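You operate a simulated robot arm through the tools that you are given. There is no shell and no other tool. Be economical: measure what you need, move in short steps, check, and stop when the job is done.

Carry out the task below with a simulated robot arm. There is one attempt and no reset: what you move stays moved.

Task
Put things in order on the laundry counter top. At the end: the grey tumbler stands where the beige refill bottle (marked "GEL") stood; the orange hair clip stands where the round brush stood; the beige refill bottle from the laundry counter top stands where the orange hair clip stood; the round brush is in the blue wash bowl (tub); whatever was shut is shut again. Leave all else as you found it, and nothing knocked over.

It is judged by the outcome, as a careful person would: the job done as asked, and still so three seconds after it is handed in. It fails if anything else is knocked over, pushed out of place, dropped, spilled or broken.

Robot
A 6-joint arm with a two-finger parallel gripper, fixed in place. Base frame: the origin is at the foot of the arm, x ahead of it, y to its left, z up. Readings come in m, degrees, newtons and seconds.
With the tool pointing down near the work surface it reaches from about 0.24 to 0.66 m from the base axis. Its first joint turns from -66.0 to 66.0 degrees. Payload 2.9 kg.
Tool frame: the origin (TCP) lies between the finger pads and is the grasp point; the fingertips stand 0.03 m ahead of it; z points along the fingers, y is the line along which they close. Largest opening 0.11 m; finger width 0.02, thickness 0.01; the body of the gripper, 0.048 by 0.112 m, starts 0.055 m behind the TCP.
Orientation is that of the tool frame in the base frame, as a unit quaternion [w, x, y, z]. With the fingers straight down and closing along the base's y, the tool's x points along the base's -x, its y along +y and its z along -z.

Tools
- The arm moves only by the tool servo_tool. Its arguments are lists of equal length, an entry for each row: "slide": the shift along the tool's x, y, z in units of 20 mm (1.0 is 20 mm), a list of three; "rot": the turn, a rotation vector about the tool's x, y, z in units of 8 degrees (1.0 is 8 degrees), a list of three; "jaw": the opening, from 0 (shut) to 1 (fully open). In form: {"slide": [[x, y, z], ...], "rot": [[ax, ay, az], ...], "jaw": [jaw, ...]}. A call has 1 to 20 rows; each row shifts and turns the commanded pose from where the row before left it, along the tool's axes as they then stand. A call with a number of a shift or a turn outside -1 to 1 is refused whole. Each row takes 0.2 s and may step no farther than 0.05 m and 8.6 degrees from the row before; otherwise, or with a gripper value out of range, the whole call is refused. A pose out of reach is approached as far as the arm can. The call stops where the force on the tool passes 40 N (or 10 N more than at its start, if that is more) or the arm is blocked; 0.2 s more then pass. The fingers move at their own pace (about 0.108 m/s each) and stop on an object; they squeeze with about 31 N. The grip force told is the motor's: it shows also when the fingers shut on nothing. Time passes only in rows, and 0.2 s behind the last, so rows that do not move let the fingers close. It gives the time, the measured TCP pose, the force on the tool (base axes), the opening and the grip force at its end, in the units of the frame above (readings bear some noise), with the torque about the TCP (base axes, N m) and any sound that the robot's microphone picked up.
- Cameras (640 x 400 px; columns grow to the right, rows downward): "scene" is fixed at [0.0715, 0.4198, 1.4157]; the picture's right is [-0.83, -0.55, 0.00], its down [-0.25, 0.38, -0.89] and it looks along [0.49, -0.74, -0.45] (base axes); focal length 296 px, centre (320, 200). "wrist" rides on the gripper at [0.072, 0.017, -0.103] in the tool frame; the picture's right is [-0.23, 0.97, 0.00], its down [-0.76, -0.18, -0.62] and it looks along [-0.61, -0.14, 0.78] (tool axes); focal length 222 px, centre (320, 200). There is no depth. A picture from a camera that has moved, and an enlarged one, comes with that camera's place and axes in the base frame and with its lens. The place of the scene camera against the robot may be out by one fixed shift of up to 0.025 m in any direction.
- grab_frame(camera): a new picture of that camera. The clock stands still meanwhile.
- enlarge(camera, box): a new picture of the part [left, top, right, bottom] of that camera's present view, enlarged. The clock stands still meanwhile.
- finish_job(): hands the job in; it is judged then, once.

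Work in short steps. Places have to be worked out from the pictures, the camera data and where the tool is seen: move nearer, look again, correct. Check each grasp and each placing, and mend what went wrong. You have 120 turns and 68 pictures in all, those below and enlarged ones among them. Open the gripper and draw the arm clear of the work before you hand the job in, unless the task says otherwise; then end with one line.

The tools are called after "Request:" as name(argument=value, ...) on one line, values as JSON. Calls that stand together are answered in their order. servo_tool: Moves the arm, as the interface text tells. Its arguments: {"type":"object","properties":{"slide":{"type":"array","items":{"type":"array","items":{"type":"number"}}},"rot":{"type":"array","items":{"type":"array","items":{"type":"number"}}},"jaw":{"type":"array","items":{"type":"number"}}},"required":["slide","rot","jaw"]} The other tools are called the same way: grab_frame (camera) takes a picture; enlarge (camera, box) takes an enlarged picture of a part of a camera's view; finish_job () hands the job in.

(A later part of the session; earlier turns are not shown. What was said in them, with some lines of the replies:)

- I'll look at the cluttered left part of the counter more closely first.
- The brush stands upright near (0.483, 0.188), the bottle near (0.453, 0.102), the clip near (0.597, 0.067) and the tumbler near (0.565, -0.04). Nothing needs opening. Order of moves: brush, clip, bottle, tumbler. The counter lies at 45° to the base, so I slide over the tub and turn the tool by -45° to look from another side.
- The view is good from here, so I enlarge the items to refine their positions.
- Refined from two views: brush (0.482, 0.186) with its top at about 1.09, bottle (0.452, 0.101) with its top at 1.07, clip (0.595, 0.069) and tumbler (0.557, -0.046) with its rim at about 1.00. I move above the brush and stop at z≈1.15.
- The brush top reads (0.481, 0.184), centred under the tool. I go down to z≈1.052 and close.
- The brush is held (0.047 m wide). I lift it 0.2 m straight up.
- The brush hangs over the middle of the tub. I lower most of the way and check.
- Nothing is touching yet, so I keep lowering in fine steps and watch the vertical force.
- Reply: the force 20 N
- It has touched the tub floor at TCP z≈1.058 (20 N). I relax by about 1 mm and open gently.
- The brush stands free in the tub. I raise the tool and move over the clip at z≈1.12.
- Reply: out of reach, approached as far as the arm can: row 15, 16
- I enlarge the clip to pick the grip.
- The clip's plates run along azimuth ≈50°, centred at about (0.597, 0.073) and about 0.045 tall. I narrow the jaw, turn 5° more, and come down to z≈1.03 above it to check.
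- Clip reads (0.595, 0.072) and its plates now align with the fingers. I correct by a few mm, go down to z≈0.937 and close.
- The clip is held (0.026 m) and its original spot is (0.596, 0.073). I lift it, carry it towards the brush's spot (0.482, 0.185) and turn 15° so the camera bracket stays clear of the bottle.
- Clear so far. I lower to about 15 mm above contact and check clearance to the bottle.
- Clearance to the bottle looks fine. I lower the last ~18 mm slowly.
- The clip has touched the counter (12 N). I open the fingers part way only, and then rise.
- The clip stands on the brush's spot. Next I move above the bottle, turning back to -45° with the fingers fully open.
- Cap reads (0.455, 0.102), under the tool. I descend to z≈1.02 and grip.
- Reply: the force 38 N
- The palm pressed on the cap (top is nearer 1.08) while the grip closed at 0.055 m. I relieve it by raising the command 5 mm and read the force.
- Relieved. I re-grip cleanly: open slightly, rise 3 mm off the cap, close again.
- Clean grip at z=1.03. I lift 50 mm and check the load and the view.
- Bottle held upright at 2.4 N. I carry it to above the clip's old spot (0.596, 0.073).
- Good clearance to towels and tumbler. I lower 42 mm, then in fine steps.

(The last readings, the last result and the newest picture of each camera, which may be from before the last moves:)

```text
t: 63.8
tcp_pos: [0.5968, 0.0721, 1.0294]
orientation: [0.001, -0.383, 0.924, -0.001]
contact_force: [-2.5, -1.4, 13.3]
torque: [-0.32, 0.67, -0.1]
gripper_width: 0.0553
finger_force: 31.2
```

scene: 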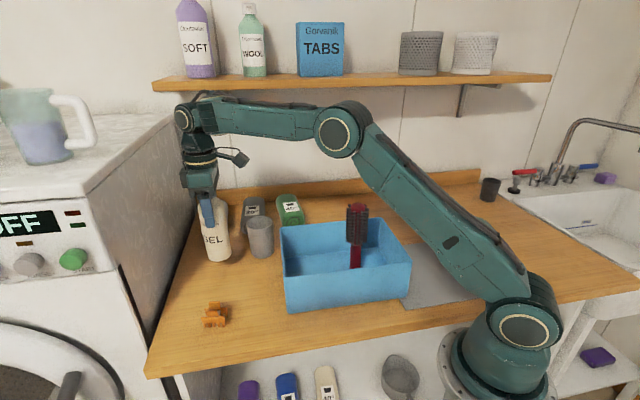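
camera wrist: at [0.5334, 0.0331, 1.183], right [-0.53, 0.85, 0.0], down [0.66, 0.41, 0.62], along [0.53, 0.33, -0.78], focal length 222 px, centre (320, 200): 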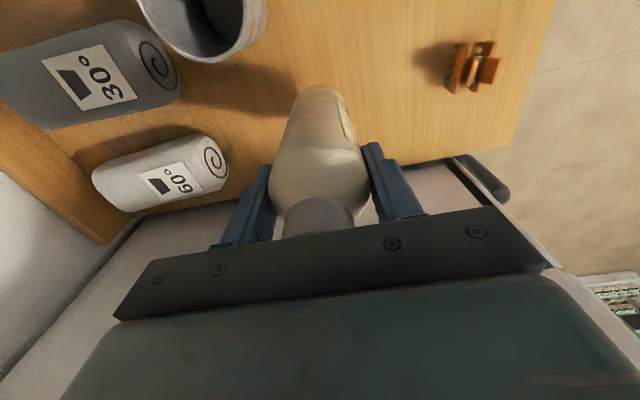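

The bottle is on the counter (13 N). I open gently to a moderate width and rise.

Request:
servo_tool(slide=[[0, 0, -0.03], [0, 0, 0], [0, 0, 0], [0, 0, 0], [0, 0, -0.4], [0, 0, -0.8], [0, 0, -0.8], [0, 0, -0.8], [0, 0, -0.8], [0, 0, -0.8], [0, 0, -0.8], [0, 0, 0]], rot=[[0, 0, 0], [0, 0, 0], [0, 0, 0], [0, 0, 0], [0, 0, 0], [0, 0, 0], [0, 0, 0], [0, 0, 0], [0, 0, 0], [0, 0, 0], [0, 0, 0], [0, 0, 0]], jaw=[0.52, 0.6, 0.75, 0.9, 0.9, 0.9, 0.9, 0.9, 0.9, 0.9, 0.9, 0.9])

Request:
grab_frame(camera="wrist")

Request:
grab_frame(camera="scene")

```text
t: 66.4
tcp_pos: [0.5968, 0.074, 1.1312]
orientation: [0.001, -0.385, 0.923, 0.0]
contact_force: [0.7, -0.1, 0.0]
torque: [-0.02, 0.0, 0.01]
gripper_width: 0.0989
finger_force: 0.0
```

```text
35 pictures are left
camera wrist: at [0.5329, 0.0337, 1.2362], right [-0.53, 0.85, 0.0], down [0.66, 0.41, 0.62], along [0.53, 0.33, -0.78], focal length 222 px, centre (320, 200)
```

wrist: 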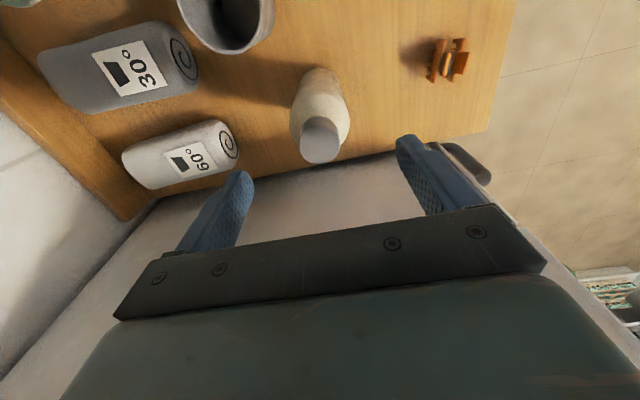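

```text
34 pictures are left
```

scene: 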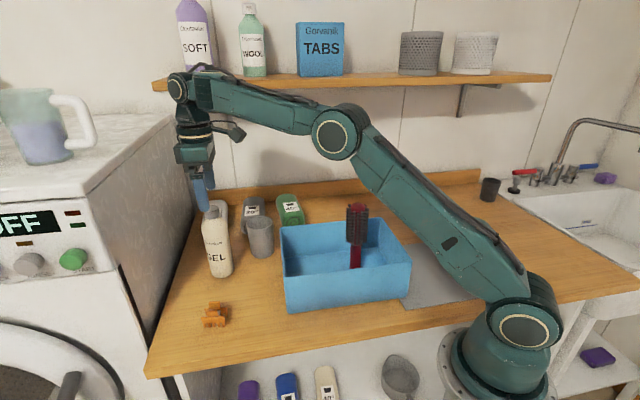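

The bottle stands on the clip's spot. I move above the tumbler with the jaw at about 0.088 m and look.

Request:
servo_tool(slide=[[0, 0, -0.5], [0.82, -0.39, 0], [0.82, -0.39, 0], [0.82, -0.39, 0], [0.82, -0.39, 0], [0.82, -0.39, 0], [0.82, -0.39, 0], [0.82, -0.39, 0], [0, 0, 0.7], [0, 0, 0.7], [0, 0, 0]], rot=[[0, 0, 0], [0, 0, 0], [0, 0, 0], [0, 0, 0], [0, 0, 0], [0, 0, 0], [0, 0, 0], [0, 0, 0], [0, 0, 0], [0, 0, 0], [0, 0, 0]], jaw=[0.9, 0.9, 0.9, 0.9, 0.9, 0.8, 0.8, 0.8, 0.8, 0.8, 0.8])

Request:
grab_frame(camera="wrist")

Request:
grab_frame(camera="scene")

```text
t: 68.8
tcp_pos: [0.5534, -0.0472, 1.1142]
orientation: [0.001, -0.383, 0.924, 0.001]
contact_force: [-0.1, 0.3, -0.3]
torque: [0.0, 0.01, 0.0]
gripper_width: 0.088
finger_force: 0.1
```

```text
33 pictures are left
camera wrist: at [0.4902, -0.0864, 1.2175], right [-0.53, 0.85, 0.0], down [0.66, 0.41, 0.62], along [0.53, 0.33, -0.78], focal length 222 px, centre (320, 200)
```

wrist: 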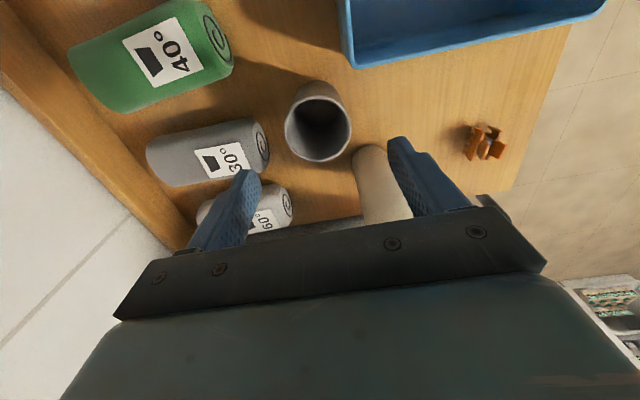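

```text
32 pictures are left
```

scene: 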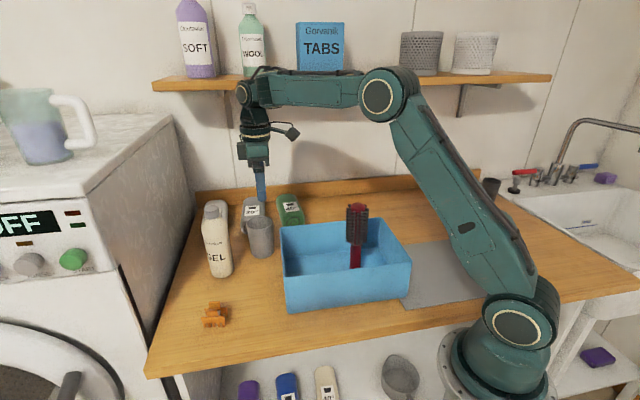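

Tumbler centre reads (0.560, -0.046), rim ≈1.0, diameter ≈0.066. I nudge over, descend to z≈0.963 and close.

Request:
servo_tool(slide=[[-0.28, -0.19, 0], [0, 0, 0.9], [0, 0, 0.9], [0, 0, 0.9], [0, 0, 0.9], [0, 0, 0.9], [0, 0, 0.9], [0, 0, 0.9], [0, 0, 0.9], [0, 0, 0.35], [0, 0, 0], [0, 0, 0], [0, 0, 0], [0, 0, 0], [0, 0, 0]], rot=[[0, 0, 0], [0, 0, 0], [0, 0, 0], [0, 0, 0], [0, 0, 0], [0, 0, 0], [0, 0, 0], [0, 0, 0], [0, 0, 0], [0, 0, 0], [0, 0, 0], [0, 0, 0], [0, 0, 0], [0, 0, 0], [0, 0, 0]], jaw=[0.8, 0.8, 0.8, 0.8, 0.8, 0.8, 0.8, 0.8, 0.8, 0.8, 0.7, 0.62, 0.55, 0.3, 0])

Request:
grab_frame(camera="wrist")

Request:
grab_frame(camera="scene")

```text
t: 72.0
tcp_pos: [0.5603, -0.0462, 0.9645]
orientation: [0.0, -0.383, 0.924, 0.001]
contact_force: [0.5, 0.0, -0.1]
torque: [0.02, -0.04, 0.0]
gripper_width: 0.0719
finger_force: 31.0
```

```text
31 pictures are left
camera wrist: at [0.4974, -0.0853, 1.067], right [-0.53, 0.85, 0.0], down [0.66, 0.41, 0.62], along [0.53, 0.33, -0.78], focal length 222 px, centre (320, 200)
```

wrist: 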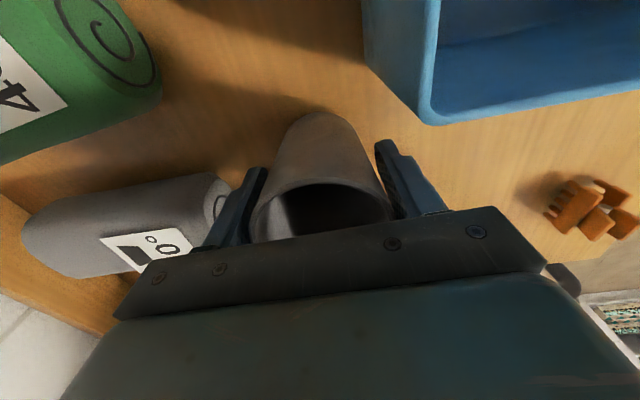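

```text
30 pictures are left
```

scene: 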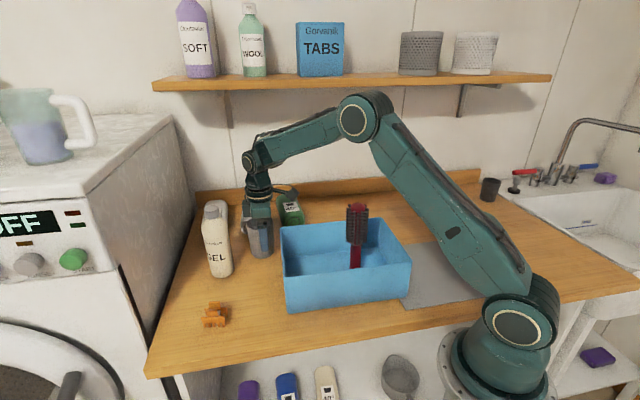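

Tumbler gripped (0.072 m). I lift 0.13 m.

Request:
servo_tool(slide=[[0, 0, -0.4], [0, 0, -0.8], [0, 0, -0.9], [0, 0, -0.9], [0, 0, -0.9], [0, 0, -0.9], [0, 0, -0.9], [0, 0, -0.8], [0, 0, 0]], rot=[[0, 0, 0], [0, 0, 0], [0, 0, 0], [0, 0, 0], [0, 0, 0], [0, 0, 0], [0, 0, 0], [0, 0, 0], [0, 0, 0]], jaw=[0, 0, 0, 0, 0, 0, 0, 0, 0])

Request:
servo_tool(slide=[[-0.13, 0.82, 0], [-0.13, 0.82, 0], [-0.13, 0.82, 0], [-0.13, 0.82, 0], [-0.13, 0.82, 0], [-0.13, 0.82, 0], [-0.13, 0.82, 0], [-0.13, 0.82, 0], [-0.13, 0.82, 0], [-0.13, 0.82, 0], [-0.13, 0.82, 0], [0, 0, 0]], rot=[[0, 0, 0], [0, 0, 0], [0, 0, 0], [0, 0, 0], [0, 0, 0], [0, 0, 0], [0, 0, 0], [0, 0, 0], [0, 0, 0], [0, 0, 0], [0, 0, 0], [0, 0, 0]], jaw=[0, 0, 0, 0, 0, 0, 0, 0, 0, 0, 0, 0])

Request:
grab_frame(camera="wrist")

Request:
grab_frame(camera="scene")

```text
t: 74.0
tcp_pos: [0.5613, -0.0449, 1.0947]
orientation: [-0.001, -0.384, 0.923, 0.0]
contact_force: [-0.8, 0.3, -0.6]
torque: [0.02, -0.01, -0.01]
gripper_width: 0.0718
finger_force: 30.7
```

```text
t: 76.6
tcp_pos: [0.4526, 0.1022, 1.0936]
orientation: [-0.001, -0.384, 0.923, 0.0]
contact_force: [-0.6, -0.2, -0.6]
torque: [0.0, -0.03, 0.02]
gripper_width: 0.0722
finger_force: 31.1
```

```text
29 pictures are left
camera wrist: at [0.3894, 0.0628, 1.1969], right [-0.53, 0.85, 0.0], down [0.66, 0.41, 0.62], along [0.53, 0.33, -0.78], focal length 222 px, centre (320, 200)
```

wrist: 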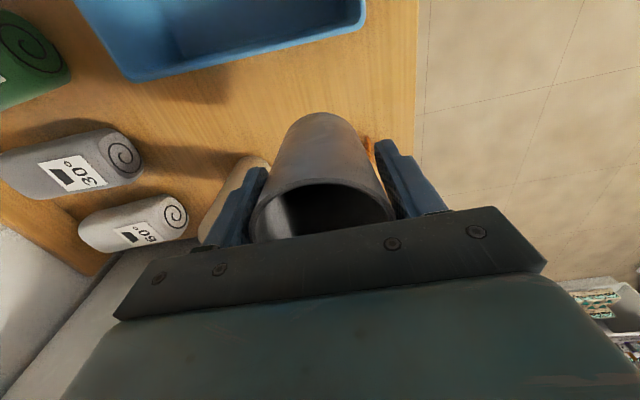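

```text
28 pictures are left
```

scene: 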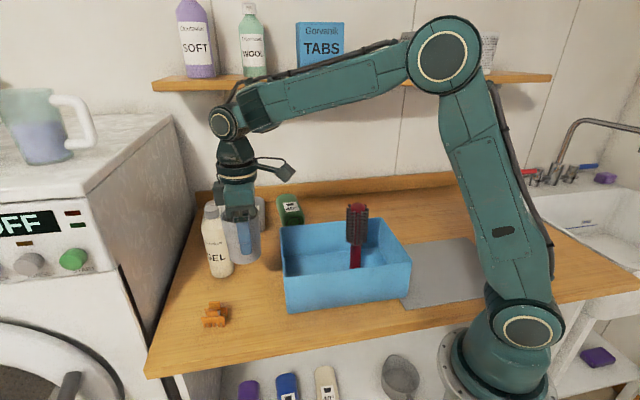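

Positioned over the bottle's old spot, clear of clip and tub. I lower.

Request:
servo_tool(slide=[[0, 0, 0.8], [0, 0, 0.8], [0, 0, 0.8], [0, 0, 0.8], [0, 0, 0.8], [0, 0, 0.8], [0, 0, 0.8], [0, 0, 0.4], [0, 0, 0.1], [0, 0, 0.1], [0, 0, 0]], rot=[[0, 0, 0], [0, 0, 0], [0, 0, 0], [0, 0, 0], [0, 0, 0], [0, 0, 0], [0, 0, 0], [0, 0, 0], [0, 0, 0], [0, 0, 0], [0, 0, 0]], jaw=[0, 0, 0, 0, 0, 0, 0, 0, 0, 0, 0])

Request:
servo_tool(slide=[[0, 0, 0.06], [0, 0, 0.05], [0, 0, 0]], rot=[[0, 0, 0], [0, 0, 0], [0, 0, 0]], jaw=[0, 0, 0])

```text
t: 79.0
tcp_pos: [0.453, 0.1029, 0.9704]
orientation: [0.0, -0.383, 0.924, 0.0]
contact_force: [1.0, 0.5, -0.1]
torque: [-0.04, -0.01, 0.0]
gripper_width: 0.072
finger_force: 31.0
```

```text
t: 79.8
tcp_pos: [0.4535, 0.1025, 0.9668]
orientation: [0.0, -0.383, 0.924, 0.0]
contact_force: [0.0, -0.5, -1.5]
torque: [0.0, -0.02, -0.02]
gripper_width: 0.0718
finger_force: 31.1
```

Request:
servo_tool(slide=[[0, 0, 0.06], [0, 0, 0.04], [0, 0, 0]], rot=[[0, 0, 0], [0, 0, 0], [0, 0, 0]], jaw=[0, 0, 0])

```text
t: 80.6
tcp_pos: [0.4532, 0.102, 0.9641]
orientation: [0.0, -0.383, 0.924, 0.0]
contact_force: [-0.3, 0.4, -0.2]
torque: [0.0, -0.02, 0.0]
gripper_width: 0.0718
finger_force: 31.1
```

Request:
servo_tool(slide=[[0, 0, 0.05], [0, 0, 0.03], [0, 0, 0]], rot=[[0, 0, 0], [0, 0, 0], [0, 0, 0]], jaw=[0, 0, 0])

```text
t: 81.4
tcp_pos: [0.4525, 0.1011, 0.9634]
orientation: [0.0, -0.384, 0.923, 0.0]
contact_force: [-0.3, 0.9, 0.1]
torque: [0.0, 0.01, 0.02]
gripper_width: 0.0719
finger_force: 30.9
```

Request:
servo_tool(slide=[[0, 0, 0.03], [0, 0, 0.03], [0, 0, 0]], rot=[[0, 0, 0], [0, 0, 0], [0, 0, 0]], jaw=[0, 0, 0])

```text
t: 82.2
tcp_pos: [0.4538, 0.1033, 0.9621]
orientation: [0.002, -0.383, 0.924, 0.0]
contact_force: [-1.9, -2.1, 11.8]
torque: [0.15, 0.33, 0.06]
gripper_width: 0.0721
finger_force: 31.1
```

Contact (12 N). I open gently, rise, and then retreat upward.

Request:
servo_tool(slide=[[0, 0, -0.03], [0, 0, 0], [0, 0, 0], [0, 0, 0], [0, 0, -0.4], [0, 0, -0.8], [0, 0, -0.9], [0, 0, -1], [0, 0, -1], [0, 0, -1], [0, 0, -1], [0, 0, -1], [0, 0, -1], [0, 0, -1], [0, 0, -1], [0, 0, -1], [0, 0, -1], [0, 0, 0]], rot=[[0, 0, 0], [0, 0, 0], [0, 0, 0], [0, 0, 0], [0, 0, 0], [0, 0, 0], [0, 0, 0], [0, 0, 0], [0, 0, 0], [0, 0, 0], [0, 0, 0], [0, 0, 0], [0, 0, 0], [0, 0, 0], [0, 0, 0], [0, 0, 0], [0, 0, 0], [0, 0, 0]], jaw=[0.66, 0.72, 0.85, 0.92, 0.92, 0.92, 0.92, 0.92, 0.92, 0.92, 0.92, 0.92, 0.92, 0.92, 0.92, 0.92, 0.92, 0.92])

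Request:
servo_tool(slide=[[0.9, 0, -0.3], [0.9, 0, -0.3], [0.9, 0, -0.3], [0.9, 0, -0.3], [0.9, 0, -0.3], [0.9, 0, -0.3], [0.9, 0, -0.3], [0, 0, 0]], rot=[[0, 0, 0], [0, 0, 0], [0, 0, 0], [0, 0, 0], [0, 0, 0], [0, 0, 0], [0, 0, 0], [0, 0, 0]], jaw=[1, 1, 1, 1, 1, 1, 1, 1])

Request:
grab_frame(camera="scene")

Request:
grab_frame(camera="wrist")

```text
t: 86.0
tcp_pos: [0.4546, 0.1022, 1.2053]
orientation: [0.001, -0.383, 0.924, 0.0]
contact_force: [0.2, 0.0, 0.5]
torque: [0.0, -0.01, 0.0]
gripper_width: 0.1014
finger_force: 0.1
```

```text
t: 87.8
tcp_pos: [0.364, 0.0123, 1.2469]
orientation: [0.0, -0.383, 0.924, 0.0]
contact_force: [0.6, 0.0, -0.2]
torque: [0.02, -0.05, 0.0]
gripper_width: 0.11
finger_force: 0.1
```

```text
27 pictures are left
```

scene: 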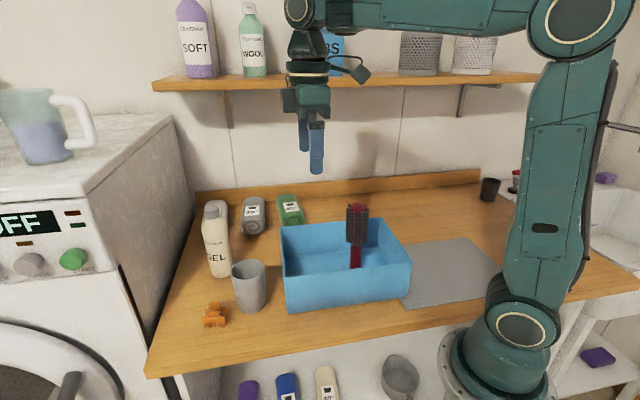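

```text
26 pictures are left
camera wrist: at [0.3004, -0.027, 1.3509], right [-0.53, 0.85, 0.0], down [0.66, 0.41, 0.62], along [0.53, 0.33, -0.78], focal length 222 px, centre (320, 200)
```

wrist: 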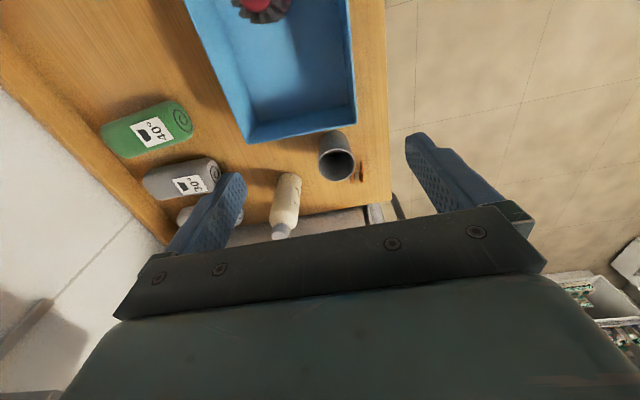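

All four items stand in their new places, the towels and everything else are unmoved, nothing was opened, and the gripper is open and clear. I hand the job in.

Request:
finish_job()

```text
The job is handed in.
```

The job is handed in: the tumbler is on the bottle's old spot, the clip on the brush's, the bottle on the clip's, and the brush stands in the blue tub. In the last pictures everything was upright, nothing else had moved, and nothing had needed opening.
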